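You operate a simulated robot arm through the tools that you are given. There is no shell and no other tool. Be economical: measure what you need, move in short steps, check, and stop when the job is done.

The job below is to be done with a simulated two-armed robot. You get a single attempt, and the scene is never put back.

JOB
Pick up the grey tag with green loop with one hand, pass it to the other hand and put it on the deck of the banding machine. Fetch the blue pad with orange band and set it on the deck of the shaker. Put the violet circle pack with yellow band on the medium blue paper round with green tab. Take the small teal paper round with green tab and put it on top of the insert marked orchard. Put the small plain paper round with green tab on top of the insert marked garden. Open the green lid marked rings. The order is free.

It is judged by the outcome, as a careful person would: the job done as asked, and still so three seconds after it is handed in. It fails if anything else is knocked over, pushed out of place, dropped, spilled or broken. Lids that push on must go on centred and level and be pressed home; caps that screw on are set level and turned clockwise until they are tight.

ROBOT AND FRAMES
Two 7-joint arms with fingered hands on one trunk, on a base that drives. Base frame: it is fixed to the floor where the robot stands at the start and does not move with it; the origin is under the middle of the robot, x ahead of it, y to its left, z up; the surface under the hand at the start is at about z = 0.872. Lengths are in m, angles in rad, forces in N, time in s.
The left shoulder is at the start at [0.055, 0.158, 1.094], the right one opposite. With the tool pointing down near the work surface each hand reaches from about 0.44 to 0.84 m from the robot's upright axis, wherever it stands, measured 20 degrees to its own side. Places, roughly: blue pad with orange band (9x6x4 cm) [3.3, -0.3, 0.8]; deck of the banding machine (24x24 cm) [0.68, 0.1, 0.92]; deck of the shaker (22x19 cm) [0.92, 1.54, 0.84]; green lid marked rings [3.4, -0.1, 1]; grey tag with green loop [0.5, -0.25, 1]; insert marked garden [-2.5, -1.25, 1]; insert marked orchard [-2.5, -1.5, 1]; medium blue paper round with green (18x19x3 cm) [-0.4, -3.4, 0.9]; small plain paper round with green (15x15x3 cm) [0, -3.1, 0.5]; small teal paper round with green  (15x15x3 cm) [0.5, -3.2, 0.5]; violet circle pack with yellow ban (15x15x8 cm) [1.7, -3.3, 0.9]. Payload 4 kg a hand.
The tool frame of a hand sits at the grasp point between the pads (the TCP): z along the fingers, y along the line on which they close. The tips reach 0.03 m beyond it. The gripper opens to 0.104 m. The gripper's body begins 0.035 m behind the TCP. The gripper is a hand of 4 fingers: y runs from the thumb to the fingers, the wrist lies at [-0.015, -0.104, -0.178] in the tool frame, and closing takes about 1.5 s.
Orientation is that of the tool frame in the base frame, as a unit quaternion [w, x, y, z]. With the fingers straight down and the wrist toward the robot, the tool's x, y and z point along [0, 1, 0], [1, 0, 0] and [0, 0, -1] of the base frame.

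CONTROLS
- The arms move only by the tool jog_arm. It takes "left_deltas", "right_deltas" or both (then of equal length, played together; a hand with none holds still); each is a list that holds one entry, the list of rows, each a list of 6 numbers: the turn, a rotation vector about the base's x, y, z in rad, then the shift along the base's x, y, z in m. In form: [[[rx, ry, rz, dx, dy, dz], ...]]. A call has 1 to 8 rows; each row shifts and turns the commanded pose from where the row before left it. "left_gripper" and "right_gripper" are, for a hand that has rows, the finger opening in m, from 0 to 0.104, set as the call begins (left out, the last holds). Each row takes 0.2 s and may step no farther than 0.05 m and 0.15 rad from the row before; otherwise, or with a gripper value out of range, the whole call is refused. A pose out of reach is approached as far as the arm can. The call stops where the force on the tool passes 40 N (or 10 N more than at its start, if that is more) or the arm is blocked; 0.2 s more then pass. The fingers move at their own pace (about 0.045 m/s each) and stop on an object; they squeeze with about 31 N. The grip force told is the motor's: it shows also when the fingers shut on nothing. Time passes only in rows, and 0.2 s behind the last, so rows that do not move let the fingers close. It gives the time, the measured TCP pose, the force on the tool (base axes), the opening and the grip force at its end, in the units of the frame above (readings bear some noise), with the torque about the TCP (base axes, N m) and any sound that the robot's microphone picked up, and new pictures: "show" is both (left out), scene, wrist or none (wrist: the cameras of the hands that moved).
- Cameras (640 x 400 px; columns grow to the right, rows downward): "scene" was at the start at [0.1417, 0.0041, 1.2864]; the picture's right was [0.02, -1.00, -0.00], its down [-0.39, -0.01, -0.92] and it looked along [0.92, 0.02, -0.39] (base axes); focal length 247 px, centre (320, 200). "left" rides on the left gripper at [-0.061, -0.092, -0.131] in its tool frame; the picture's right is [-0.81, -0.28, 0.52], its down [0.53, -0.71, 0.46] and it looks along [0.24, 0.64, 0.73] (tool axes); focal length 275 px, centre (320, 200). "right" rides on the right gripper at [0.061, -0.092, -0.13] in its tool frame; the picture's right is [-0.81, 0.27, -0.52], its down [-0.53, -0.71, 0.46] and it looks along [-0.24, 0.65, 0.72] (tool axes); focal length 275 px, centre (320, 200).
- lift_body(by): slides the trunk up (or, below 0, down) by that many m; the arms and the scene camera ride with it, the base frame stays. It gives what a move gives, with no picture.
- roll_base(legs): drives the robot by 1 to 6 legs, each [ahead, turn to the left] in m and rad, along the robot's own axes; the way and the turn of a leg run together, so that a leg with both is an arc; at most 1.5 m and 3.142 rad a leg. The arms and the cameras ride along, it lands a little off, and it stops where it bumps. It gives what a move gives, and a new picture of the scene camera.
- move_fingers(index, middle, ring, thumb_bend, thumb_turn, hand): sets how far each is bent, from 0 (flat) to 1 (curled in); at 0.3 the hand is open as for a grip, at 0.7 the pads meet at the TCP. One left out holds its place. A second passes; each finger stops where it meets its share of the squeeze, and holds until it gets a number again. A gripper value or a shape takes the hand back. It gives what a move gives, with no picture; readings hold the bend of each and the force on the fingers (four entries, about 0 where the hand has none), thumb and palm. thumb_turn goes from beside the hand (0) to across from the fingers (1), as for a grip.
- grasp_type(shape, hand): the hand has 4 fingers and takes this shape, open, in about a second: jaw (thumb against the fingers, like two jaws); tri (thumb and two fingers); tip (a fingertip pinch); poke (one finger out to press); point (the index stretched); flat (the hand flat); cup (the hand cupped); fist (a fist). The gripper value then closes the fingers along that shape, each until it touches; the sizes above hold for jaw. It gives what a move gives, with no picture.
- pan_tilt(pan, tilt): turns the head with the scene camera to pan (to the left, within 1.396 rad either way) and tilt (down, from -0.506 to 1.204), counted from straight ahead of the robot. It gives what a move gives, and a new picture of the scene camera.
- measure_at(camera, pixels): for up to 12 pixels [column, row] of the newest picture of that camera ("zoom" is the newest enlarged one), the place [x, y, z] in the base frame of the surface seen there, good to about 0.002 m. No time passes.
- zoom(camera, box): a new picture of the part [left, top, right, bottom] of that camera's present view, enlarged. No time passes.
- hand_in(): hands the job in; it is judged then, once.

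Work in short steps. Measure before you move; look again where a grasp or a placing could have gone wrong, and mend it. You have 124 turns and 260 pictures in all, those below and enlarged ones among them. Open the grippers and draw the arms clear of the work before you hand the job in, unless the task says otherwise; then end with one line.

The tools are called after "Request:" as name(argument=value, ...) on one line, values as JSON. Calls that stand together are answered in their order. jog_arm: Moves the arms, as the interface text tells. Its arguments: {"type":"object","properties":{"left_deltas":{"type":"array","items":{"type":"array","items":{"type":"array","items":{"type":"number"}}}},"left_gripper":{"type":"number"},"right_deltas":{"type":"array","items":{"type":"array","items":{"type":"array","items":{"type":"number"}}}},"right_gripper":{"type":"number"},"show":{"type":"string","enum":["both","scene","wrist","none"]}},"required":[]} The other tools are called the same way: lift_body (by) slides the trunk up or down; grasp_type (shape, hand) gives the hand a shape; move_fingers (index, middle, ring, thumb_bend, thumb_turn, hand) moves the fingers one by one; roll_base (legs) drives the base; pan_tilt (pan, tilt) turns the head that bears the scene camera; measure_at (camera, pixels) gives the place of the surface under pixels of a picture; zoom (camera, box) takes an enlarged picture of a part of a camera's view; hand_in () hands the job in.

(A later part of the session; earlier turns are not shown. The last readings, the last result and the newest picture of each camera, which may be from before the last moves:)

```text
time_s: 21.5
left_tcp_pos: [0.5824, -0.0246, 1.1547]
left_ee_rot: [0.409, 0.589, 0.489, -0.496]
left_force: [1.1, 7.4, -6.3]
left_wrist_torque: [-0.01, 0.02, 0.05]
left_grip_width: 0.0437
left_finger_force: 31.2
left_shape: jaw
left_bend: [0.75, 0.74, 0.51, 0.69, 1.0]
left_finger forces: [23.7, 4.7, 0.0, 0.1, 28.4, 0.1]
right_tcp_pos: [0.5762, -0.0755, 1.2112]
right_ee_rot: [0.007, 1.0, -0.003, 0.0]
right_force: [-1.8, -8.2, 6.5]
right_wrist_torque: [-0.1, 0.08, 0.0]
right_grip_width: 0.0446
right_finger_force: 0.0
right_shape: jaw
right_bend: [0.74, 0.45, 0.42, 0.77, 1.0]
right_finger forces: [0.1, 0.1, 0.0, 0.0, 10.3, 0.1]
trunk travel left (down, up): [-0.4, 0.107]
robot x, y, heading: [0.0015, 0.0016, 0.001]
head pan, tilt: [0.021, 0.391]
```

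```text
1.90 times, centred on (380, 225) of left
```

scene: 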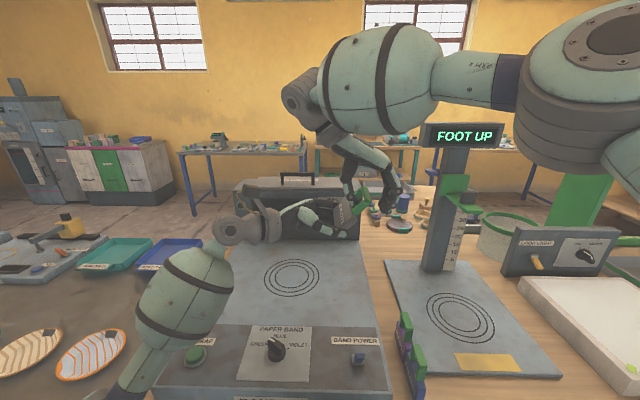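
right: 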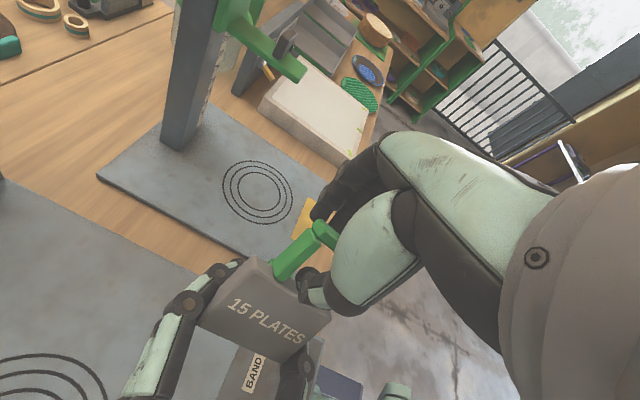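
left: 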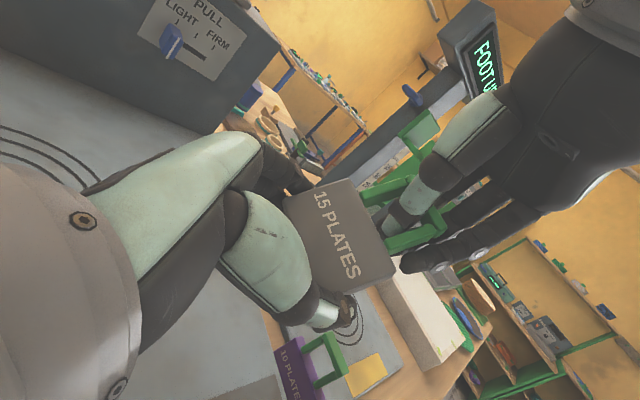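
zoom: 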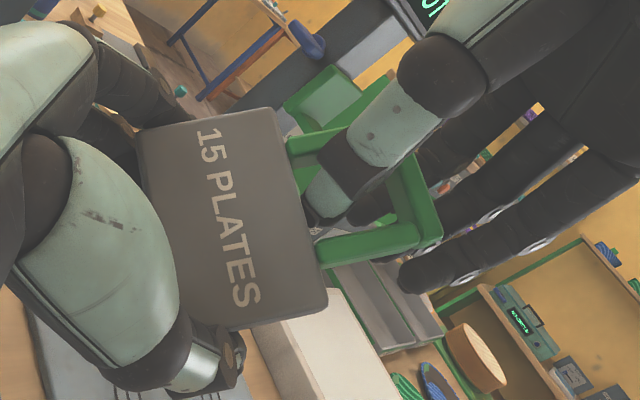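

The thumb passes into the hole from the upper (+y) side and rests on the body edge. I withdraw the right hand mostly upward with a little +y.

Request:
jog_arm(right_deltas=[[[0, 0, 0, 0, 0.006, 0.012], [0, 0, 0, 0, 0.006, 0.012], [0, 0, 0, 0, 0.004, 0.015], [0, 0, 0, 0, 0, 0.02]]])

Request:
zoom(camera="scene", box=[310, 130, 430, 250])

```text
time_s: 22.5
left_tcp_pos: [0.5816, -0.0256, 1.1555]
left_ee_rot: [0.411, 0.59, 0.488, -0.496]
left_force: [-0.1, -0.6, -0.9]
left_wrist_torque: [0.0, -0.02, -0.01]
left_grip_width: 0.044
left_finger_force: 30.9
left_shape: jaw
left_bend: [0.75, 0.74, 0.51, 0.69, 1.0]
left_finger forces: [25.0, 2.1, 0.0, 0.0, 28.5, 0.1]
right_tcp_pos: [0.5747, -0.058, 1.2695]
right_ee_rot: [0.007, 1.0, -0.002, 0.0]
right_force: [-0.5, 0.1, -0.5]
right_wrist_torque: [0.01, 0.01, -0.01]
right_grip_width: 0.05
right_finger_force: 0.1
right_shape: jaw
right_bend: [0.74, 0.45, 0.42, 0.71, 1.0]
right_finger forces: [0.0, 0.1, 0.0, 0.0, 0.0, 0.0]
trunk travel left (down, up): [-0.4, 0.107]
robot x, y, heading: [-0.0008, 0.0004, -0.001]
head pan, tilt: [0.021, 0.391]
```

scene: 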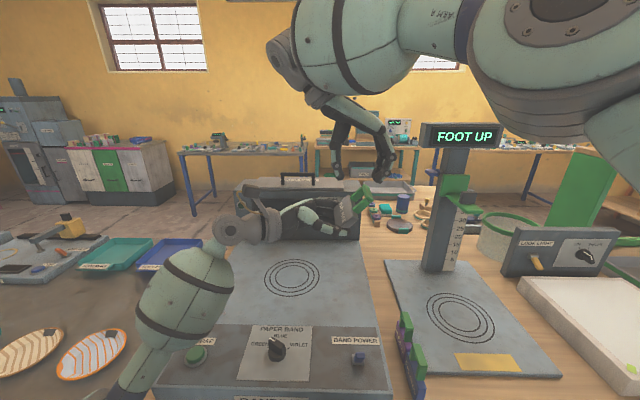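
right: 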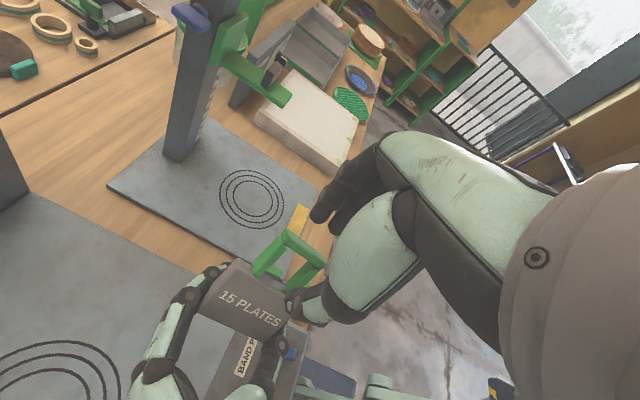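

```text
3.33 times, centred on (370, 190) of scene
```

zoom: 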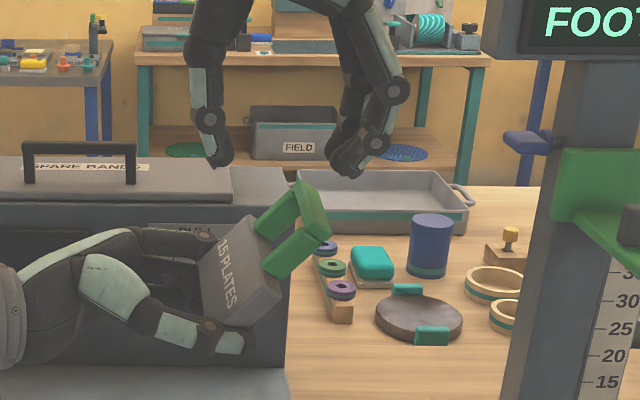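

The tag is now only in the left hand. I measure its pose from the right camera before planning the placement.

Request:
measure_at(camera="right", pixels=[[235, 263], [207, 300], [262, 330], [285, 298], [250, 298], [289, 235], [322, 258]])

Request:
zoom(camera="right", box=[150, 220, 350, 380])

```text
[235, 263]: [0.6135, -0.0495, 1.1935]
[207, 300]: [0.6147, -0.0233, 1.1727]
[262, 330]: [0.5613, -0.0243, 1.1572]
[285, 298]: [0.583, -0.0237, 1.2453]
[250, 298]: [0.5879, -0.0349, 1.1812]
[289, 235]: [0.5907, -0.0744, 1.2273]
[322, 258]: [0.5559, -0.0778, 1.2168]
```

```text
2.50 times, centred on (250, 300) of right
```

zoom: 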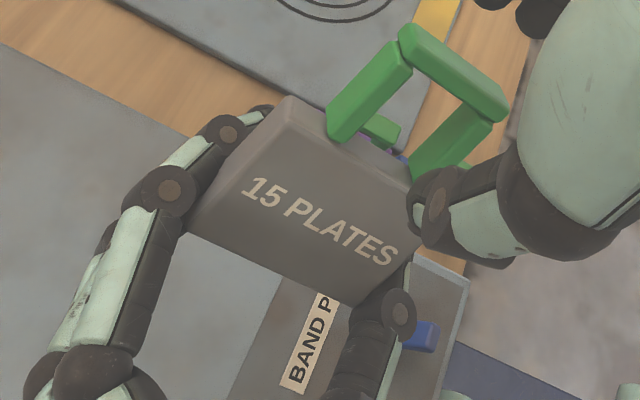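

The handover worked. I draw the right hand off to the right, then turn the left hand back to pointing down and carry the tag over the deck at about (0.66, 0.11).

Request:
jog_arm(right_deltas=[[[0, 0, 0, 0, -0.04, 0.01], [0, 0, 0, -0.01, -0.05, 0.01], [0, 0, 0, -0.01, -0.05, 0], [0, 0, 0, -0.01, -0.05, 0], [0, 0, 0, -0.01, -0.05, 0]]], show="none")

Request:
jog_arm(left_deltas=[[[0.14, -0.028, 0, 0.01, 0.017, 0], [0.14, -0.028, 0, 0.01, 0.017, 0], [0.14, -0.028, 0, 0.01, 0.017, 0], [0.14, -0.028, 0, 0.01, 0.017, 0], [0.14, -0.028, 0, 0.01, 0.017, 0], [0.14, -0.028, 0, 0.01, 0.017, 0], [0.14, -0.028, 0, 0.01, 0.017, 0], [0.14, -0.028, 0, 0.01, 0.017, 0]]], show="none")

Request:
jog_arm(left_deltas=[[[0.14, -0.028, 0, 0, 0, -0.03], [0.14, -0.028, 0, 0, 0, -0.03], [0, 0.1, 0, 0, 0, -0.03], [0, 0.05, 0, 0, 0, -0.03], [0, 0, 0, 0, 0, 0]]])

Request:
zoom(camera="scene", box=[140, 140, 420, 360])

```text
refused: row 2 steps farther than a row can; nothing moved
```

```text
time_s: 24.3
left_tcp_pos: [0.66, 0.1121, 1.1553]
left_ee_rot: [0.082, 0.767, 0.63, -0.095]
left_force: [0.7, 0.2, -0.9]
left_wrist_torque: [0.03, -0.03, 0.03]
left_grip_width: 0.0437
left_finger_force: 31.1
left_shape: jaw
left_bend: [0.75, 0.74, 0.51, 0.69, 1.0]
left_finger forces: [24.8, 1.9, 0.0, 0.0, 28.0, 0.0]
right_tcp_pos: [0.5752, -0.0592, 1.2706]
right_ee_rot: [0.006, 1.0, -0.003, 0.001]
right_force: [0.1, 0.1, -0.2]
right_wrist_torque: [0.0, 0.02, -0.01]
right_grip_width: 0.0498
right_finger_force: 0.1
right_shape: jaw
right_bend: [0.74, 0.45, 0.42, 0.71, 1.0]
right_finger forces: [0.0, 0.0, 0.0, 0.0, 0.0, 0.0]
trunk travel left (down, up): [-0.4, 0.107]
robot x, y, heading: [-0.0032, -0.002, -0.002]
head pan, tilt: [0.021, 0.391]
```

```text
time_s: 25.5
left_tcp_pos: [0.6615, 0.1127, 1.0354]
left_ee_rot: [-0.055, 0.772, 0.631, -0.045]
left_force: [0.5, 0.1, 0.2]
left_wrist_torque: [0.07, 0.01, -0.01]
left_grip_width: 0.0434
left_finger_force: 31.3
left_shape: jaw
left_bend: [0.75, 0.74, 0.51, 0.69, 1.0]
left_finger forces: [24.7, 1.9, 0.0, 0.0, 27.8, 0.0]
right_tcp_pos: [0.5754, -0.0587, 1.2686]
right_ee_rot: [0.007, 1.0, -0.002, 0.0]
right_force: [-0.3, 0.2, 0.0]
right_wrist_torque: [-0.01, 0.0, -0.01]
right_grip_width: 0.0497
right_finger_force: 0.0
right_shape: jaw
right_bend: [0.74, 0.45, 0.42, 0.71, 1.0]
right_finger forces: [0.1, 0.0, 0.0, 0.1, 0.0, 0.0]
trunk travel left (down, up): [-0.4, 0.107]
robot x, y, heading: [0.0029, 0.0012, -0.003]
head pan, tilt: [0.021, 0.391]
```

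scene: 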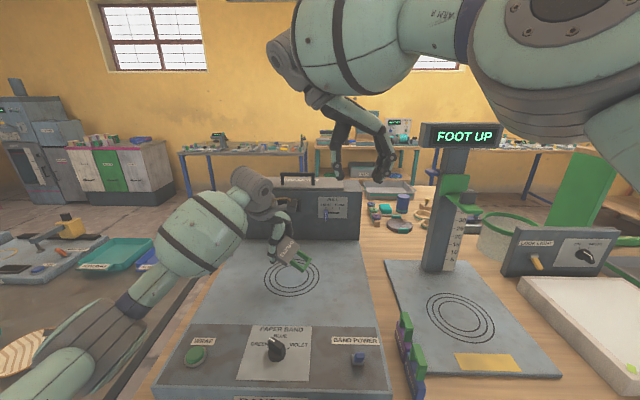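
left: 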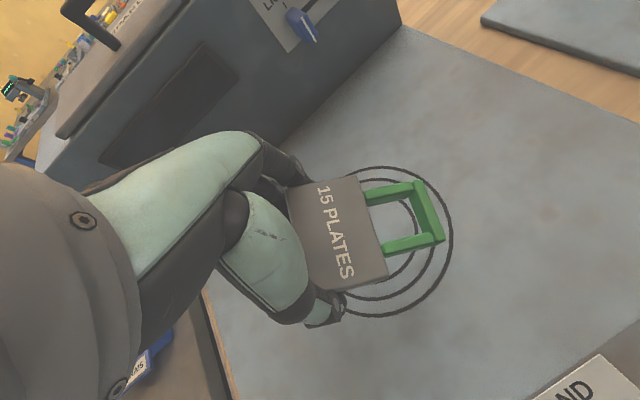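

```text
1.82 times, centred on (280, 250) of scene
```

zoom: 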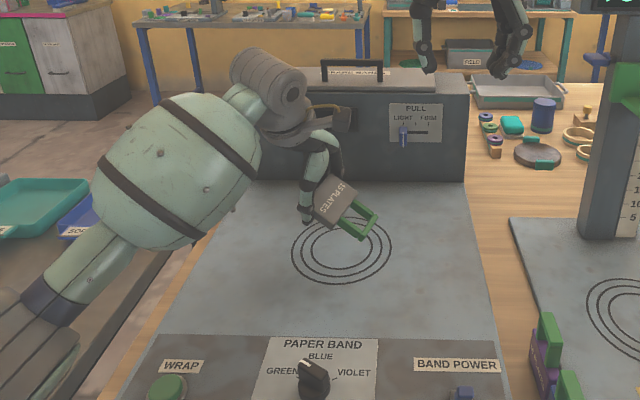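

The tag now hangs loop-end down above the deck rings. I measure tag heights to know how far to lower.

Request:
measure_at(camera="left", pixels=[[355, 180], [385, 270], [330, 240], [430, 205], [437, 238], [320, 285], [290, 195], [325, 325]])

```text
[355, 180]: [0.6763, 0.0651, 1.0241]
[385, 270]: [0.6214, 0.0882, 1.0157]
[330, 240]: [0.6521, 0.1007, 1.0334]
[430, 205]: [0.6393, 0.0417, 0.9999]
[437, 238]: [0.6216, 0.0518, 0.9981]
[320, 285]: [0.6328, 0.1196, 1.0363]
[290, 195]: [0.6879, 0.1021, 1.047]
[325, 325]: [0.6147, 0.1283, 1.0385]
```

The loop's end is about 6.5 cm above the deck. I lower until it touches, then press gently so the tag pivots flatter.

Request:
jog_arm(left_deltas=[[[0, 0, 0, 0, 0, -0.03], [0, 0, 0, 0, 0, -0.03], [0, 0, 0, 0, 0, -0.006], [0, 0, 0, 0, 0.001, -0.006], [0, 0, 0, 0, 0.001, -0.006], [0, 0, 0, 0, 0.001, -0.006], [0, 0, 0, 0, 0, 0]]])

Request:
zoom(camera="scene", box=[200, 190, 360, 310])

```text
time_s: 27.1
left_tcp_pos: [0.6615, 0.1129, 0.9534]
left_ee_rot: [-0.052, 0.772, 0.632, -0.042]
left_force: [2.6, -0.1, 12.2]
left_wrist_torque: [-0.33, -0.31, 0.0]
left_grip_width: 0.0423
left_finger_force: 31.1
left_shape: jaw
left_bend: [0.76, 0.74, 0.51, 0.71, 1.0]
left_finger forces: [34.6, 2.4, 0.1, 0.0, 26.7, 0.1]
right_tcp_pos: [0.5753, -0.0576, 1.2702]
right_ee_rot: [0.007, 1.0, -0.002, 0.0]
right_force: [-0.4, -0.2, -0.4]
right_wrist_torque: [-0.02, -0.01, 0.01]
right_grip_width: 0.0499
right_finger_force: 0.0
right_shape: jaw
right_bend: [0.74, 0.45, 0.42, 0.71, 1.0]
right_finger forces: [0.0, 0.1, 0.0, 0.1, 0.0, 0.0]
trunk travel left (down, up): [-0.4, 0.107]
robot x, y, heading: [0.0022, -0.0001, 0.003]
head pan, tilt: [0.021, 0.391]
```

scene: 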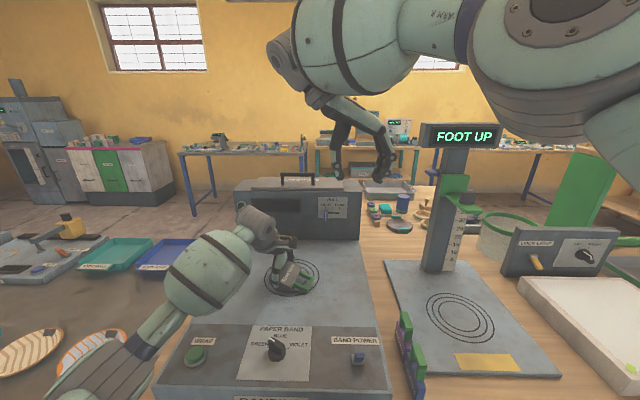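
left: 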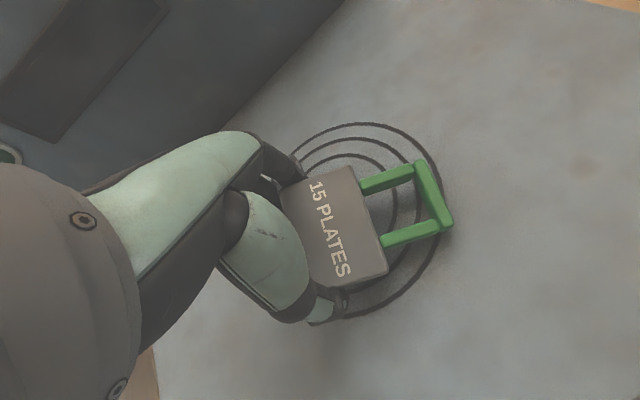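

```text
3.33 times, centred on (280, 250) of scene
```

zoom: 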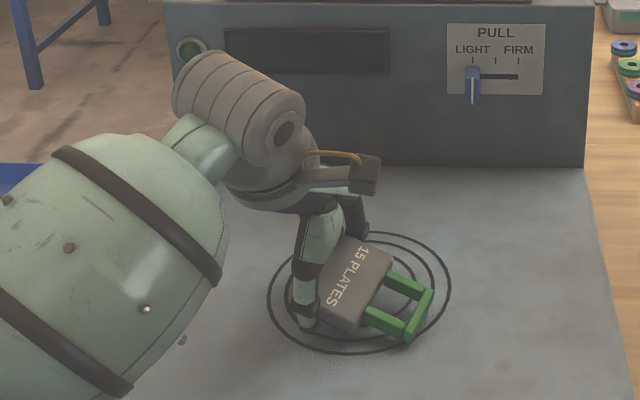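

The tag rests on its loop end with fingertips just above the deck. I open the left hand, drawing the right arm away as well.

Request:
jog_arm(left_deltas=[[[0, 0, 0, 0, 0, 0], [0, 0, 0, 0, 0, 0], [0, 0, 0, 0, 0, 0], [0, 0, 0, 0, 0, 0], [0, 0, 0, 0, 0, 0], [0, 0, 0, 0, 0, 0.02], [0, 0, 0, 0, 0, 0.04], [0, 0, 0, 0, 0, 0.04]]], right_deltas=[[[0, 0, 0, 0, -0.04, 0], [0, 0, 0, -0.01, -0.04, 0], [0, 0, 0, -0.01, -0.04, 0], [0, 0, 0, -0.01, -0.04, 0], [0, 0, 0, -0.01, -0.04, 0], [0, 0, 0.1, 0, -0.02, 0], [0, 0, 0.1, 0, 0, 0], [0, 0, 0.1, 0, 0, 0]]], left_gripper=0.1, show="scene")

Request:
zoom(camera="scene", box=[140, 190, 420, 390])

```text
time_s: 28.9
left_tcp_pos: [0.6607, 0.1119, 1.0519]
left_ee_rot: [-0.054, 0.771, 0.633, -0.043]
left_force: [-1.1, 0.2, 0.3]
left_wrist_torque: [0.0, -0.01, 0.0]
left_grip_width: 0.0996
left_finger_force: 0.1
left_shape: jaw
left_bend: [0.31, 0.31, 0.3, 0.31, 0.98]
left_finger forces: [0.0, 0.0, 0.1, 0.1, 0.0, 0.0]
right_tcp_pos: [0.5333, -0.2817, 1.2715]
right_ee_rot: [0.006, 0.989, 0.149, 0.001]
right_force: [-0.3, -0.4, -0.7]
right_wrist_torque: [0.01, -0.03, 0.02]
right_grip_width: 0.0498
right_finger_force: 0.0
right_shape: jaw
right_bend: [0.74, 0.45, 0.42, 0.71, 1.0]
right_finger forces: [0.0, 0.1, 0.0, 0.0, 0.0, 0.1]
trunk travel left (down, up): [-0.4, 0.107]
robot x, y, heading: [-0.0008, -0.0012, 0.002]
head pan, tilt: [0.021, 0.391]
```

scene: 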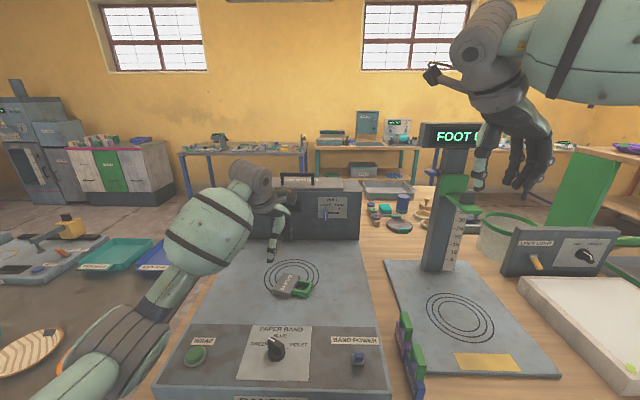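

```text
2.00 times, centred on (280, 290) of scene
```

zoom: 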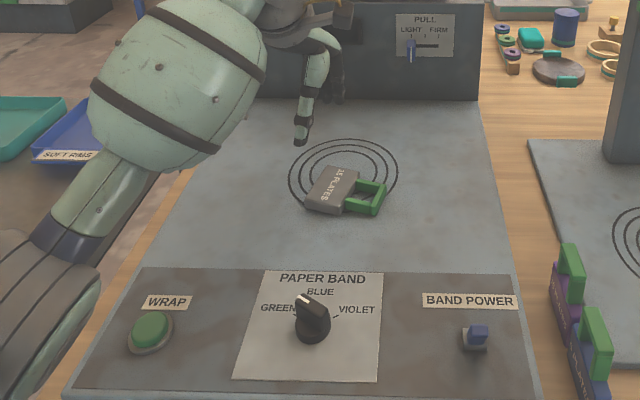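

The tag lies flat on the deck's rings and the other tags still stand. I draw both arms up and back to a neutral pose for driving.

Request:
jog_arm(left_deltas=[[[0, 0, 0, 0, 0, 0.045], [0, 0, 0, 0, 0, 0.045], [0, -0.07, 0.1, -0.02, 0.015, 0.04], [0, -0.07, 0.1, -0.045, 0.01, 0.01], [0, 0, 0, -0.045, 0.015, 0], [0, 0, 0, -0.045, 0.015, 0], [0, 0, 0, -0.045, 0.015, 0], [0, 0, 0, -0.02, 0.015, 0]]], right_deltas=[[[0, 0, 0.15, -0.01, 0, 0], [0, 0, 0.15, -0.01, 0, 0], [0, 0, 0.15, -0.01, 0, 0], [0, 0, 0.15, -0.01, 0, 0], [0, 0, 0.15, -0.01, 0, 0], [0, 0, 0.15, -0.01, 0, 0], [0, 0, 0.15, -0.01, 0, 0], [0, 0, 0.15, -0.01, 0, 0]]], left_gripper=0.1, right_gripper=0.1, show="none")

Request:
pan_tilt(pan=1.0, tilt=0.45)

Request:
pan_tilt(pan=-1.0, tilt=0.45)

Request:
pan_tilt(pan=0.0, tilt=0.25)

```text
time_s: 30.7
left_tcp_pos: [0.4392, 0.2003, 1.19]
left_ee_rot: [-0.004, 0.706, 0.708, 0.005]
left_force: [-0.3, 0.8, -0.3]
left_wrist_torque: [0.0, 0.02, -0.04]
left_grip_width: 0.0996
left_finger_force: 0.2
left_shape: jaw
left_bend: [0.31, 0.31, 0.3, 0.31, 0.98]
left_finger forces: [0.0, 0.0, 0.0, 0.0, 0.1, 0.1]
right_tcp_pos: [0.4533, -0.2801, 1.2697]
right_ee_rot: [0.005, 0.732, 0.681, 0.004]
right_force: [-0.9, -0.4, -0.2]
right_wrist_torque: [0.01, -0.01, -0.01]
right_grip_width: 0.0995
right_finger_force: 0.1
right_shape: jaw
right_bend: [0.31, 0.31, 0.3, 0.31, 0.98]
right_finger forces: [0.0, 0.1, 0.2, 0.1, 0.1, 0.0]
trunk travel left (down, up): [-0.4, 0.107]
robot x, y, heading: [-0.0009, 0.0016, -0.003]
head pan, tilt: [0.021, 0.391]
```

```text
time_s: 32.0
left_tcp_pos: [0.4417, 0.2012, 1.1897]
left_ee_rot: [-0.007, 0.706, 0.708, 0.006]
left_force: [0.2, -0.1, 0.4]
left_wrist_torque: [-0.04, 0.0, -0.01]
left_grip_width: 0.0999
left_finger_force: 0.1
left_shape: jaw
left_bend: [0.31, 0.31, 0.3, 0.31, 0.98]
left_finger forces: [0.1, 0.0, 0.0, 0.0, 0.0, 0.0]
right_tcp_pos: [0.455, -0.2799, 1.2686]
right_ee_rot: [0.005, 0.733, 0.68, 0.004]
right_force: [-0.1, -0.8, 0.4]
right_wrist_torque: [0.01, 0.01, 0.0]
right_grip_width: 0.0998
right_finger_force: 0.0
right_shape: jaw
right_bend: [0.31, 0.31, 0.3, 0.31, 0.98]
right_finger forces: [0.0, 0.0, 0.0, 0.0, 0.0, 0.0]
trunk travel left (down, up): [-0.4, 0.107]
robot x, y, heading: [-0.0006, 0.0036, -0.003]
head pan, tilt: [1.0, 0.45]
```

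scene: 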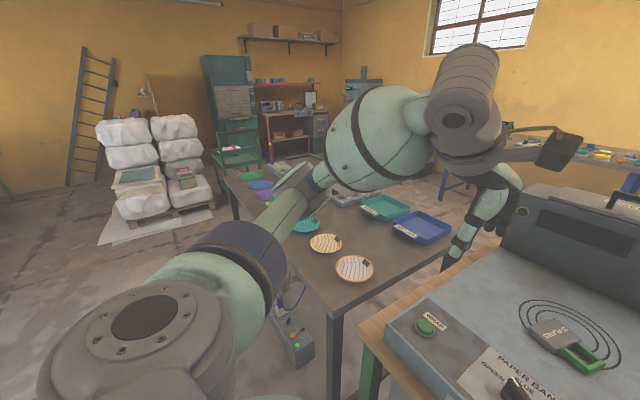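

```text
time_s: 33.9
left_tcp_pos: [0.4403, 0.2012, 1.1898]
left_ee_rot: [-0.005, 0.706, 0.709, 0.006]
left_force: [-0.5, 0.0, 0.2]
left_wrist_torque: [-0.03, -0.01, 0.01]
left_grip_width: 0.0998
left_finger_force: 0.0
left_shape: jaw
left_bend: [0.31, 0.31, 0.3, 0.31, 0.98]
left_finger forces: [0.0, 0.1, 0.1, 0.0, 0.1, 0.1]
right_tcp_pos: [0.4554, -0.2796, 1.2691]
right_ee_rot: [0.004, 0.734, 0.68, 0.004]
right_force: [0.1, -0.3, 0.7]
right_wrist_torque: [-0.02, 0.01, 0.0]
right_grip_width: 0.0998
right_finger_force: 0.1
right_shape: jaw
right_bend: [0.31, 0.31, 0.3, 0.31, 0.98]
right_finger forces: [0.0, 0.1, 0.0, 0.0, 0.0, 0.0]
trunk travel left (down, up): [-0.4, 0.107]
robot x, y, heading: [-0.0004, -0.0001, 0.002]
head pan, tilt: [-1.0, 0.45]
```

scene: 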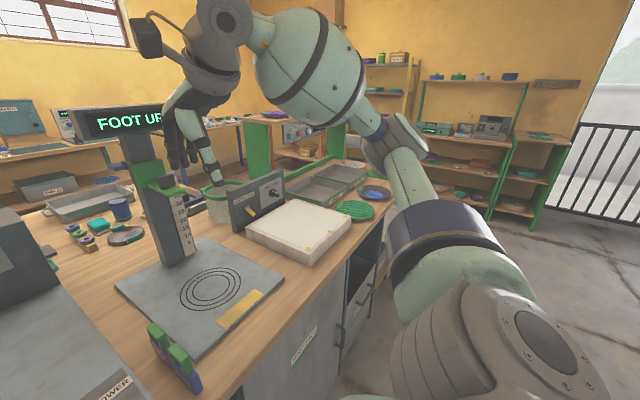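

```text
time_s: 35.2
left_tcp_pos: [0.4413, 0.2011, 1.1892]
left_ee_rot: [-0.006, 0.706, 0.708, 0.006]
left_force: [-0.2, -0.7, -0.2]
left_wrist_torque: [0.0, -0.03, 0.0]
left_grip_width: 0.0999
left_finger_force: 0.0
left_shape: jaw
left_bend: [0.31, 0.31, 0.3, 0.31, 0.98]
left_finger forces: [0.1, 0.0, 0.0, 0.0, 0.0, 0.0]
right_tcp_pos: [0.4542, -0.2804, 1.2691]
right_ee_rot: [0.004, 0.734, 0.679, 0.004]
right_force: [-0.3, 0.7, -0.3]
right_wrist_torque: [0.01, 0.01, -0.01]
right_grip_width: 0.0995
right_finger_force: 0.0
right_shape: jaw
right_bend: [0.31, 0.31, 0.3, 0.31, 0.98]
right_finger forces: [0.1, 0.0, 0.1, 0.1, 0.0, 0.0]
trunk travel left (down, up): [-0.4, 0.107]
robot x, y, heading: [-0.002, -0.002, -0.003]
head pan, tilt: [0.0, 0.25]
```

scene: 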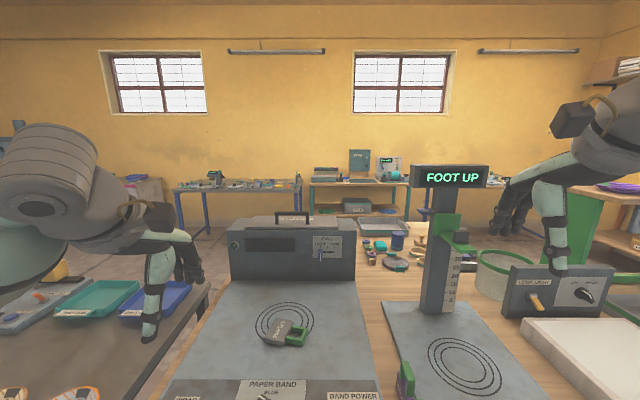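

The way to the back bench must be found; I measure floor and table edges in this view and zoom in on the back bench near (355,180).

Request:
measure_at(camera="scene", pixels=[[205, 285], [110, 385], [180, 325], [290, 216], [410, 190], [310, 186], [225, 262], [210, 240], [60, 275], [360, 213], [440, 195], [185, 365]])

Request:
zoom(camera="scene", box=[290, 130, 430, 230])

```text
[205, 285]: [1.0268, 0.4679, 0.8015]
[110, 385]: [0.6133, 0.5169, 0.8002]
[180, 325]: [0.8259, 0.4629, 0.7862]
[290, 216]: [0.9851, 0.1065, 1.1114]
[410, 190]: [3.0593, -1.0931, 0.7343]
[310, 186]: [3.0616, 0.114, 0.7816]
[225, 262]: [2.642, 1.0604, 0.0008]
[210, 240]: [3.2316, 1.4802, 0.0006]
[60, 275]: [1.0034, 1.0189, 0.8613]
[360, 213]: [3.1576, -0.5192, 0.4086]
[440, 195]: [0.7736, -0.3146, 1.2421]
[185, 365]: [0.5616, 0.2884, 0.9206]
```

```text
4.00 times, centred on (360, 180) of scene
```

zoom: 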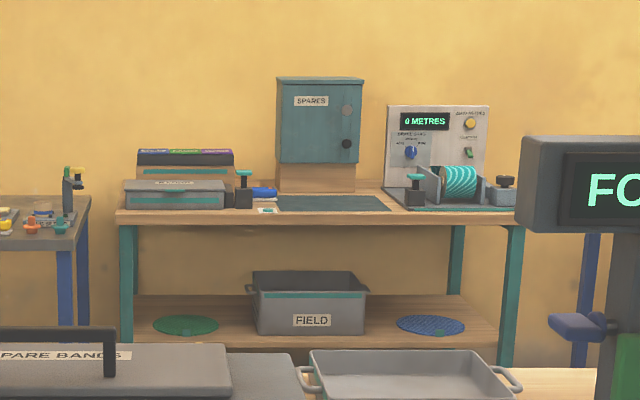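

Back bench front edge is x≈3.06, y 0.1 to -1.1. The gap between the tables is only 17 cm, so I look for a way around: first measure on the right side.

Request:
pan_tilt(pan=-0.9, tilt=0.4)

Request:
measure_at(camera="scene", pixels=[[380, 215], [405, 195], [345, 260], [420, 225], [500, 215], [215, 190], [270, 160], [330, 170], [520, 235], [450, 130], [560, 250], [60, 200]])

Request:
pan_tilt(pan=0.9, tilt=0.3)

Request:
measure_at(camera="scene", pixels=[[180, 220], [240, 180], [300, 190], [330, 300], [390, 150], [220, 250], [250, 240], [210, 300], [440, 190], [500, 180], [400, 190], [350, 140]])

```text
time_s: 36.4
left_tcp_pos: [0.4412, 0.2004, 1.1911]
left_ee_rot: [-0.006, 0.706, 0.708, 0.005]
left_force: [0.1, 0.6, -0.3]
left_wrist_torque: [0.0, 0.02, 0.0]
left_grip_width: 0.0997
left_finger_force: 0.1
left_shape: jaw
left_bend: [0.31, 0.31, 0.3, 0.31, 0.98]
left_finger forces: [0.0, 0.0, 0.0, 0.0, 0.1, 0.1]
right_tcp_pos: [0.4537, -0.2803, 1.2691]
right_ee_rot: [0.004, 0.734, 0.679, 0.004]
right_force: [0.2, 0.2, -0.2]
right_wrist_torque: [-0.06, 0.03, 0.02]
right_grip_width: 0.0997
right_finger_force: 0.1
right_shape: jaw
right_bend: [0.31, 0.31, 0.3, 0.31, 0.98]
right_finger forces: [0.0, 0.0, 0.0, 0.0, 0.1, 0.0]
trunk travel left (down, up): [-0.4, 0.107]
robot x, y, heading: [-0.0025, 0.0004, -0.003]
head pan, tilt: [-0.901, 0.4]
```

scene: 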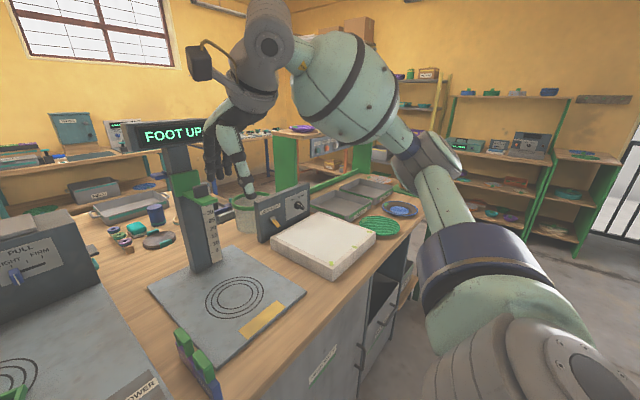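

```text
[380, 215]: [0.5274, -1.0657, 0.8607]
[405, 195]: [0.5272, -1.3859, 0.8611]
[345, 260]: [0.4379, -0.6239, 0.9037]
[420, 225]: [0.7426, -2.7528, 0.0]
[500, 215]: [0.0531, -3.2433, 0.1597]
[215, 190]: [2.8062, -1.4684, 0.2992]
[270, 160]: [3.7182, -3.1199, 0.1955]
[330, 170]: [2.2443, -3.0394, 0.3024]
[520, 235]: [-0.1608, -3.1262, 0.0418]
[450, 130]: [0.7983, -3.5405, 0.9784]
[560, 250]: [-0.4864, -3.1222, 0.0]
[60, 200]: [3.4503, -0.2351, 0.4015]
```

```text
time_s: 38.2
left_tcp_pos: [0.4414, 0.2014, 1.1905]
left_ee_rot: [-0.006, 0.706, 0.708, 0.005]
left_force: [0.6, 0.5, 0.1]
left_wrist_torque: [-0.02, 0.02, 0.0]
left_grip_width: 0.1001
left_finger_force: 0.0
left_shape: jaw
left_bend: [0.31, 0.31, 0.3, 0.31, 0.98]
left_finger forces: [0.0, 0.1, 0.1, 0.0, 0.0, 0.0]
right_tcp_pos: [0.4545, -0.2803, 1.269]
right_ee_rot: [0.005, 0.734, 0.679, 0.004]
right_force: [0.3, 0.1, 0.2]
right_wrist_torque: [-0.02, -0.02, 0.02]
right_grip_width: 0.0996
right_finger_force: 0.0
right_shape: jaw
right_bend: [0.31, 0.31, 0.3, 0.31, 0.98]
right_finger forces: [0.0, 0.0, 0.0, 0.0, 0.0, 0.1]
trunk travel left (down, up): [-0.4, 0.107]
robot x, y, heading: [0.0037, -0.0013, 0.004]
head pan, tilt: [0.901, 0.3]
```

scene: 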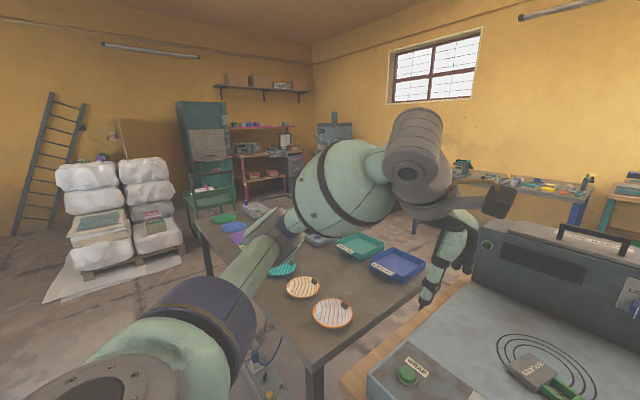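

```text
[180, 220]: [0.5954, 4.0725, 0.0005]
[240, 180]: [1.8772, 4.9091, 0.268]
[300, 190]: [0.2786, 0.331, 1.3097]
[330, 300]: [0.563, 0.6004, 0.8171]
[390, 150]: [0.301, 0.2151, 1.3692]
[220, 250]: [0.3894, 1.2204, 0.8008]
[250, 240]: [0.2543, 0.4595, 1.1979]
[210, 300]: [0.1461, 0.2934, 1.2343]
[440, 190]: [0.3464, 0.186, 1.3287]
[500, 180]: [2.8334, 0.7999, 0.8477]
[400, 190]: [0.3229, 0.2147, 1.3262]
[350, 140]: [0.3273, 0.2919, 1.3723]
```

The bench ends near y≈-1.45 and the south shelves begin near y≈-3.1, leaving a wide passage. I drive back, right, then along y≈-2.25 toward the east.

Request:
roll_base(legs=[[-0.3, 0], [0, -1.571], [1.1, 0], [1.15, 0], [0, 1.571], [1.2, 0]])

Request:
pan_tilt(pan=0.7, tilt=0.35)

Request:
pan_tilt(pan=-0.8, tilt=0.4)

```text
time_s: 66.7
left_tcp_pos: [1.3583, -2.0009, 1.19]
left_ee_rot: [-0.005, 0.688, 0.726, 0.005]
left_force: [0.1, 0.5, 0.5]
left_wrist_torque: [0.0, 0.03, 0.03]
left_grip_width: 0.0997
left_finger_force: 0.1
left_shape: jaw
left_bend: [0.31, 0.31, 0.3, 0.31, 0.98]
left_finger forces: [0.0, 0.1, 0.1, 0.0, 0.1, 0.0]
right_tcp_pos: [1.3967, -2.4822, 1.2692]
right_ee_rot: [0.004, 0.716, 0.698, 0.004]
right_force: [0.1, -0.1, -0.5]
right_wrist_torque: [0.02, -0.01, 0.01]
right_grip_width: 0.0998
right_finger_force: 0.0
right_shape: jaw
right_bend: [0.31, 0.31, 0.3, 0.31, 0.98]
right_finger forces: [0.0, 0.0, 0.0, 0.0, 0.1, 0.1]
trunk travel left (down, up): [-0.4, 0.107]
robot x, y, heading: [0.9322, -2.2277, 0.055]
head pan, tilt: [0.901, 0.3]
```

scene: 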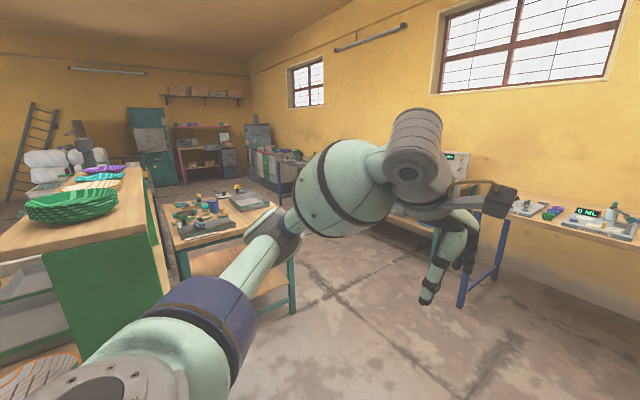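

```text
time_s: 67.5
left_tcp_pos: [1.3455, -2.0029, 1.1942]
left_ee_rot: [0.0, 0.687, 0.726, 0.01]
left_force: [0.4, 0.3, -0.4]
left_wrist_torque: [0.01, 0.0, 0.0]
left_grip_width: 0.1002
left_finger_force: 0.1
left_shape: jaw
left_bend: [0.31, 0.31, 0.3, 0.31, 0.98]
left_finger forces: [0.0, 0.0, 0.1, 0.0, 0.0, 0.0]
right_tcp_pos: [1.3828, -2.4825, 1.2735]
right_ee_rot: [0.008, 0.716, 0.699, 0.009]
right_force: [0.1, -0.4, -0.1]
right_wrist_torque: [-0.01, 0.02, 0.02]
right_grip_width: 0.1001
right_finger_force: 0.1
right_shape: jaw
right_bend: [0.31, 0.31, 0.3, 0.31, 0.98]
right_finger forces: [0.0, 0.0, 0.1, 0.0, 0.0, 0.0]
trunk travel left (down, up): [-0.4, 0.107]
robot x, y, heading: [0.9271, -2.2254, 0.054]
head pan, tilt: [0.7, 0.351]
```

scene: 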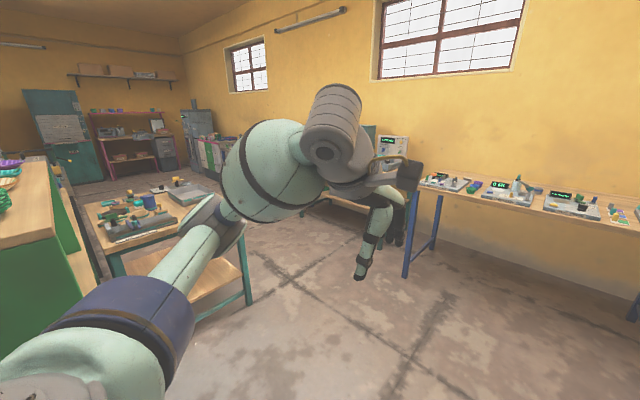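

```text
time_s: 69.0
left_tcp_pos: [1.3464, -2.0038, 1.1946]
left_ee_rot: [-0.002, 0.687, 0.727, 0.01]
left_force: [0.7, -0.6, -0.7]
left_wrist_torque: [-0.02, 0.01, 0.01]
left_grip_width: 0.1001
left_finger_force: 0.0
left_shape: jaw
left_bend: [0.31, 0.31, 0.3, 0.31, 0.98]
left_finger forces: [0.1, 0.0, 0.0, 0.1, 0.1, 0.0]
right_tcp_pos: [1.3822, -2.4823, 1.2734]
right_ee_rot: [0.009, 0.716, 0.698, 0.009]
right_force: [0.2, -0.2, 0.2]
right_wrist_torque: [-0.04, -0.01, 0.0]
right_grip_width: 0.1002
right_finger_force: 0.0
right_shape: jaw
right_bend: [0.31, 0.31, 0.3, 0.31, 0.98]
right_finger forces: [0.1, 0.0, 0.1, 0.1, 0.0, 0.0]
trunk travel left (down, up): [-0.4, 0.107]
robot x, y, heading: [0.9293, -2.2258, 0.053]
head pan, tilt: [-0.799, 0.4]
```

scene: 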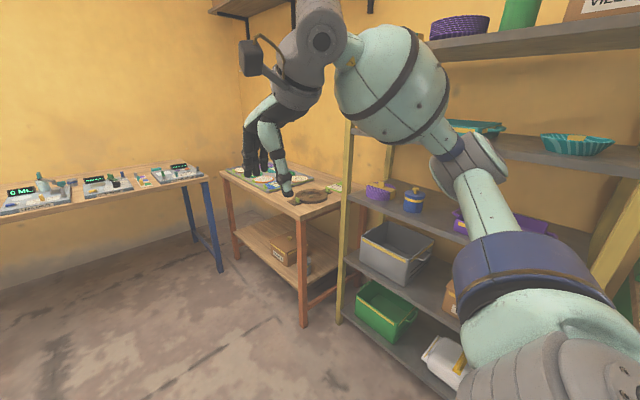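

I'm at (0.93, -2.23). I measure candidate violet items on the shelf to the right and zoom in there.

Request:
measure_at(camera="scene", pixels=[[380, 190], [412, 200], [470, 215], [505, 225], [455, 222], [310, 195], [370, 320], [240, 270]])

Request:
zoom(camera="scene", box=[340, 90, 640, 290])

Request:
pan_tilt(pan=0.5, tilt=0.5)

Request:
measure_at(camera="scene", pixels=[[20, 140], [100, 190], [180, 280], [140, 140], [60, 120], [300, 180], [330, 250], [380, 200]])

```text
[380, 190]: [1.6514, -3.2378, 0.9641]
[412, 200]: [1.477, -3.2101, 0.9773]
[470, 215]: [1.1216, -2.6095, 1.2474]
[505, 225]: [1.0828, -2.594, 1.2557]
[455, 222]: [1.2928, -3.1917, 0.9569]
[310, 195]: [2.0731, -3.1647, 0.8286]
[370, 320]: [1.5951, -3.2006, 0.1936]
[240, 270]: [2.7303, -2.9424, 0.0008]
```

```text
2.00 times, centred on (490, 190) of scene
```

zoom: 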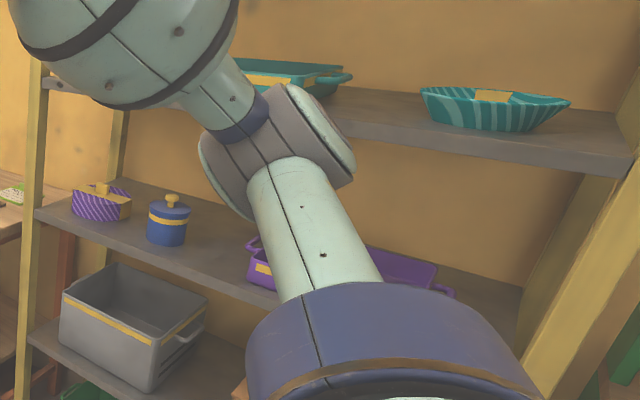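

```text
time_s: 70.5
left_tcp_pos: [1.3453, -2.0024, 1.1942]
left_ee_rot: [-0.001, 0.687, 0.726, 0.011]
left_force: [0.1, -0.2, 0.0]
left_wrist_torque: [-0.02, 0.02, 0.04]
left_grip_width: 0.1003
left_finger_force: 0.2
left_shape: jaw
left_bend: [0.31, 0.31, 0.3, 0.31, 0.98]
left_finger forces: [0.0, 0.0, 0.0, 0.0, 0.0, 0.0]
right_tcp_pos: [1.3821, -2.4809, 1.2742]
right_ee_rot: [0.008, 0.716, 0.698, 0.009]
right_force: [0.2, -0.4, -0.6]
right_wrist_torque: [-0.03, -0.03, -0.01]
right_grip_width: 0.1001
right_finger_force: 0.0
right_shape: jaw
right_bend: [0.31, 0.31, 0.3, 0.31, 0.98]
right_finger forces: [0.0, 0.0, 0.0, 0.0, 0.1, 0.0]
trunk travel left (down, up): [-0.4, 0.107]
robot x, y, heading: [0.9244, -2.2283, 0.049]
head pan, tilt: [0.499, 0.499]
```

scene: 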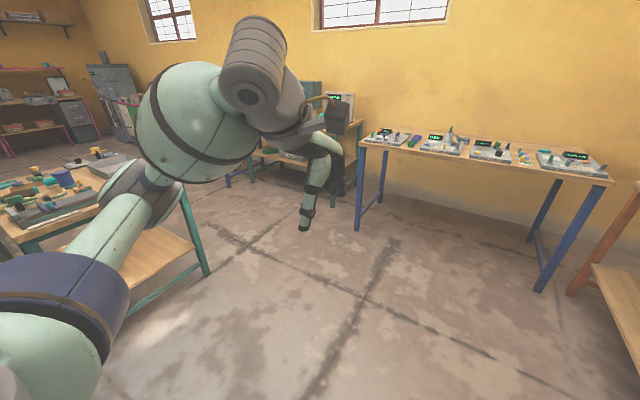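

```text
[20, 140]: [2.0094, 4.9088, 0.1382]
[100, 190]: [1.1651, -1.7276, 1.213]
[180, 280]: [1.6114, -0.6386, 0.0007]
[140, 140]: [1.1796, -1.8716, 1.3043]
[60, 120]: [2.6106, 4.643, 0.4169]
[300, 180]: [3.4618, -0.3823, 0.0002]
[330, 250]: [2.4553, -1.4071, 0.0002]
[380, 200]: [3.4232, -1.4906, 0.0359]
```

The violet striped pack with the yellow band is at about (1.65, -3.24, 0.96); I'll collect it on the way back. Now I drive on to the back bench and face it.

Request:
roll_base(legs=[[1.4, 0], [0, 1.52], [1.0, 0], [0.8, 0], [0, -1.571]])

Request:
pan_tilt(pan=0.1, tilt=0.5)

Request:
zoom(camera="scene", box=[160, 100, 480, 300])

```text
time_s: 96.0
left_tcp_pos: [2.7246, -0.1271, 1.1949]
left_ee_rot: [0.0, 0.707, 0.707, 0.011]
left_force: [-0.2, -0.6, 0.5]
left_wrist_torque: [-0.01, 0.02, 0.01]
left_grip_width: 0.0999
left_finger_force: 0.1
left_shape: jaw
left_bend: [0.31, 0.31, 0.3, 0.31, 0.98]
left_finger forces: [0.0, 0.0, 0.1, 0.0, 0.0, 0.1]
right_tcp_pos: [2.7344, -0.609, 1.2736]
right_ee_rot: [0.009, 0.735, 0.678, 0.008]
right_force: [0.0, -0.2, -0.2]
right_wrist_torque: [-0.02, -0.02, 0.01]
right_grip_width: 0.1001
right_finger_force: 0.1
right_shape: jaw
right_bend: [0.31, 0.31, 0.3, 0.31, 0.98]
right_finger forces: [0.1, 0.1, 0.0, 0.0, 0.1, 0.0]
trunk travel left (down, up): [-0.4, 0.107]
robot x, y, heading: [2.2966, -0.3134, 0.0]
head pan, tilt: [0.499, 0.499]
```

scene: 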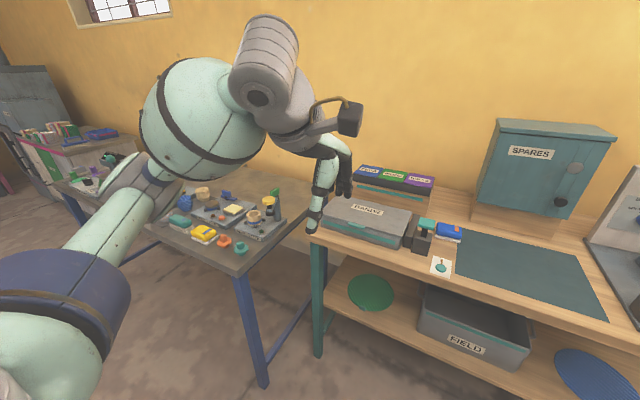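

```text
time_s: 96.9
left_tcp_pos: [2.709, -0.1274, 1.201]
left_ee_rot: [0.004, 0.708, 0.706, 0.015]
left_force: [0.5, -0.6, 0.4]
left_wrist_torque: [-0.02, 0.03, -0.02]
left_grip_width: 0.1003
left_finger_force: 0.1
left_shape: jaw
left_bend: [0.31, 0.31, 0.3, 0.31, 0.98]
left_finger forces: [0.0, 0.1, 0.0, 0.1, 0.0, 0.0]
right_tcp_pos: [2.7169, -0.6093, 1.2794]
right_ee_rot: [0.014, 0.735, 0.678, 0.013]
right_force: [0.0, 0.7, -0.4]
right_wrist_torque: [0.0, -0.01, -0.03]
right_grip_width: 0.0999
right_finger_force: 0.0
right_shape: jaw
right_bend: [0.31, 0.31, 0.3, 0.31, 0.98]
right_finger forces: [0.0, 0.1, 0.1, 0.0, 0.0, 0.0]
trunk travel left (down, up): [-0.4, 0.107]
robot x, y, heading: [2.2985, -0.3176, -0.004]
head pan, tilt: [0.099, 0.499]
```

scene: 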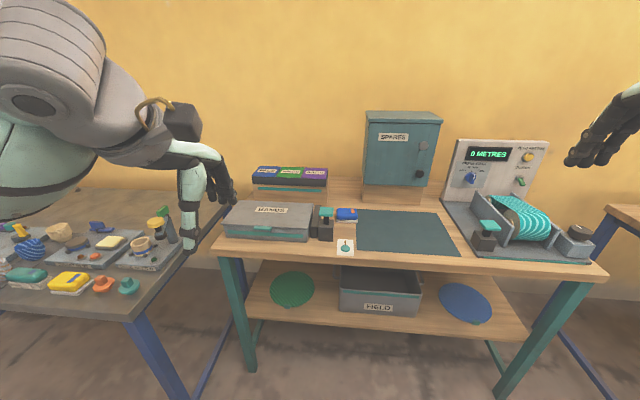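

```text
2.00 times, centred on (320, 200) of scene
```

zoom: 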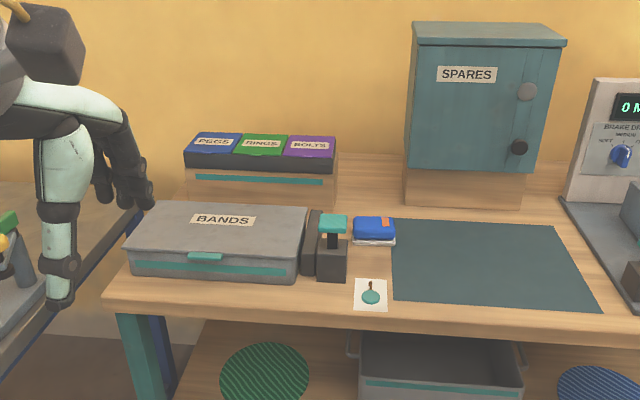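

The RINGS lid is the middle green one of three on the box at (262,144 in zoom); the blue pad with orange band is at (373,228). I measure them and zoom in more.

Request:
measure_at(camera="zoom", pixels=[[262, 137], [235, 153], [283, 155], [287, 137], [240, 135], [260, 158], [260, 165], [373, 225], [355, 243], [395, 243], [333, 225], [215, 215]])

Request:
zoom(camera="scene", box=[240, 150, 370, 250])

```text
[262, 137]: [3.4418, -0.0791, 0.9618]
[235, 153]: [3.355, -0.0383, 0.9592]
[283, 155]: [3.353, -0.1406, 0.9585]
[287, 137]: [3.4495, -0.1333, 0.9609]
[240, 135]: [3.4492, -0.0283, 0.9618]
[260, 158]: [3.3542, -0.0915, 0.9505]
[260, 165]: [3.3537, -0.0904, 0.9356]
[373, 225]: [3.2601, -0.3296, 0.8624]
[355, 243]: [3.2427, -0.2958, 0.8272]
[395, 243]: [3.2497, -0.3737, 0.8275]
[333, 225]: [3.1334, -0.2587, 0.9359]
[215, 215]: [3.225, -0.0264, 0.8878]
```

```text
4.00 times, centred on (305, 200) of scene
```

zoom: 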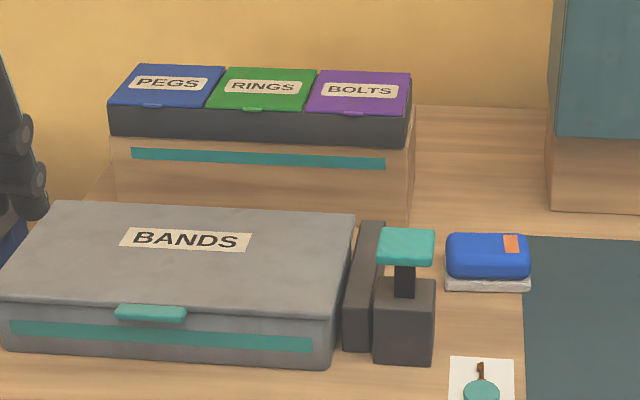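

The lid spans x 3.355–3.45, y -0.035…-0.137, top z 0.96, with a small lip at its front edge, hinge at the back. I drive closer (to x≈2.68) so the left hand reaches the lid and the right hand the pad.

Request:
roll_base(legs=[[0.38, 0]])

Request:
zoom(camera="scene", box=[200, 100, 440, 280])

```text
time_s: 99.4
left_tcp_pos: [3.0845, -0.1229, 1.2002]
left_ee_rot: [0.004, 0.704, 0.71, 0.016]
left_force: [0.4, 0.2, 0.3]
left_wrist_torque: [-0.01, 0.02, -0.02]
left_grip_width: 0.1001
left_finger_force: 0.1
left_shape: jaw
left_bend: [0.31, 0.31, 0.3, 0.31, 0.98]
left_finger forces: [0.1, 0.0, 0.0, 0.0, 0.0, 0.0]
right_tcp_pos: [3.0989, -0.6046, 1.2799]
right_ee_rot: [0.014, 0.731, 0.682, 0.013]
right_force: [-0.9, 0.0, -0.3]
right_wrist_torque: [-0.04, -0.02, 0.04]
right_grip_width: 0.0999
right_finger_force: 0.1
right_shape: jaw
right_bend: [0.31, 0.31, 0.3, 0.31, 0.98]
right_finger forces: [0.0, 0.0, 0.1, 0.1, 0.0, 0.0]
trunk travel left (down, up): [-0.4, 0.107]
robot x, y, heading: [2.6762, -0.3147, 0.009]
head pan, tilt: [0.099, 0.499]
```

scene: 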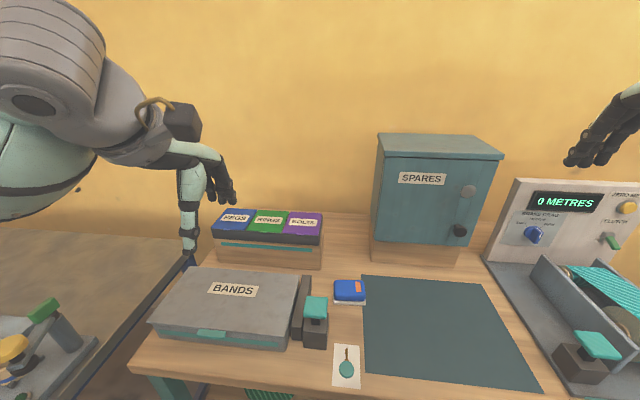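

```text
2.22 times, centred on (320, 190) of scene
```

zoom: 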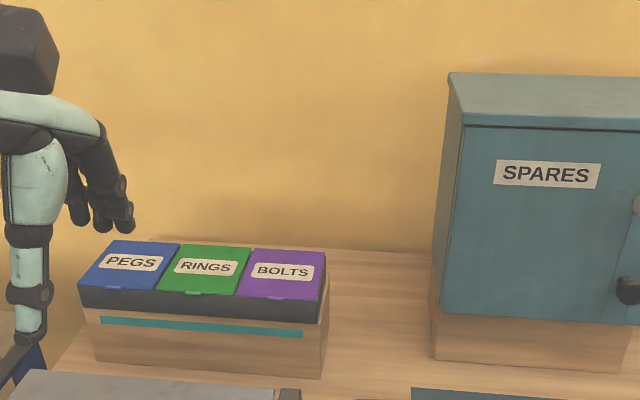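

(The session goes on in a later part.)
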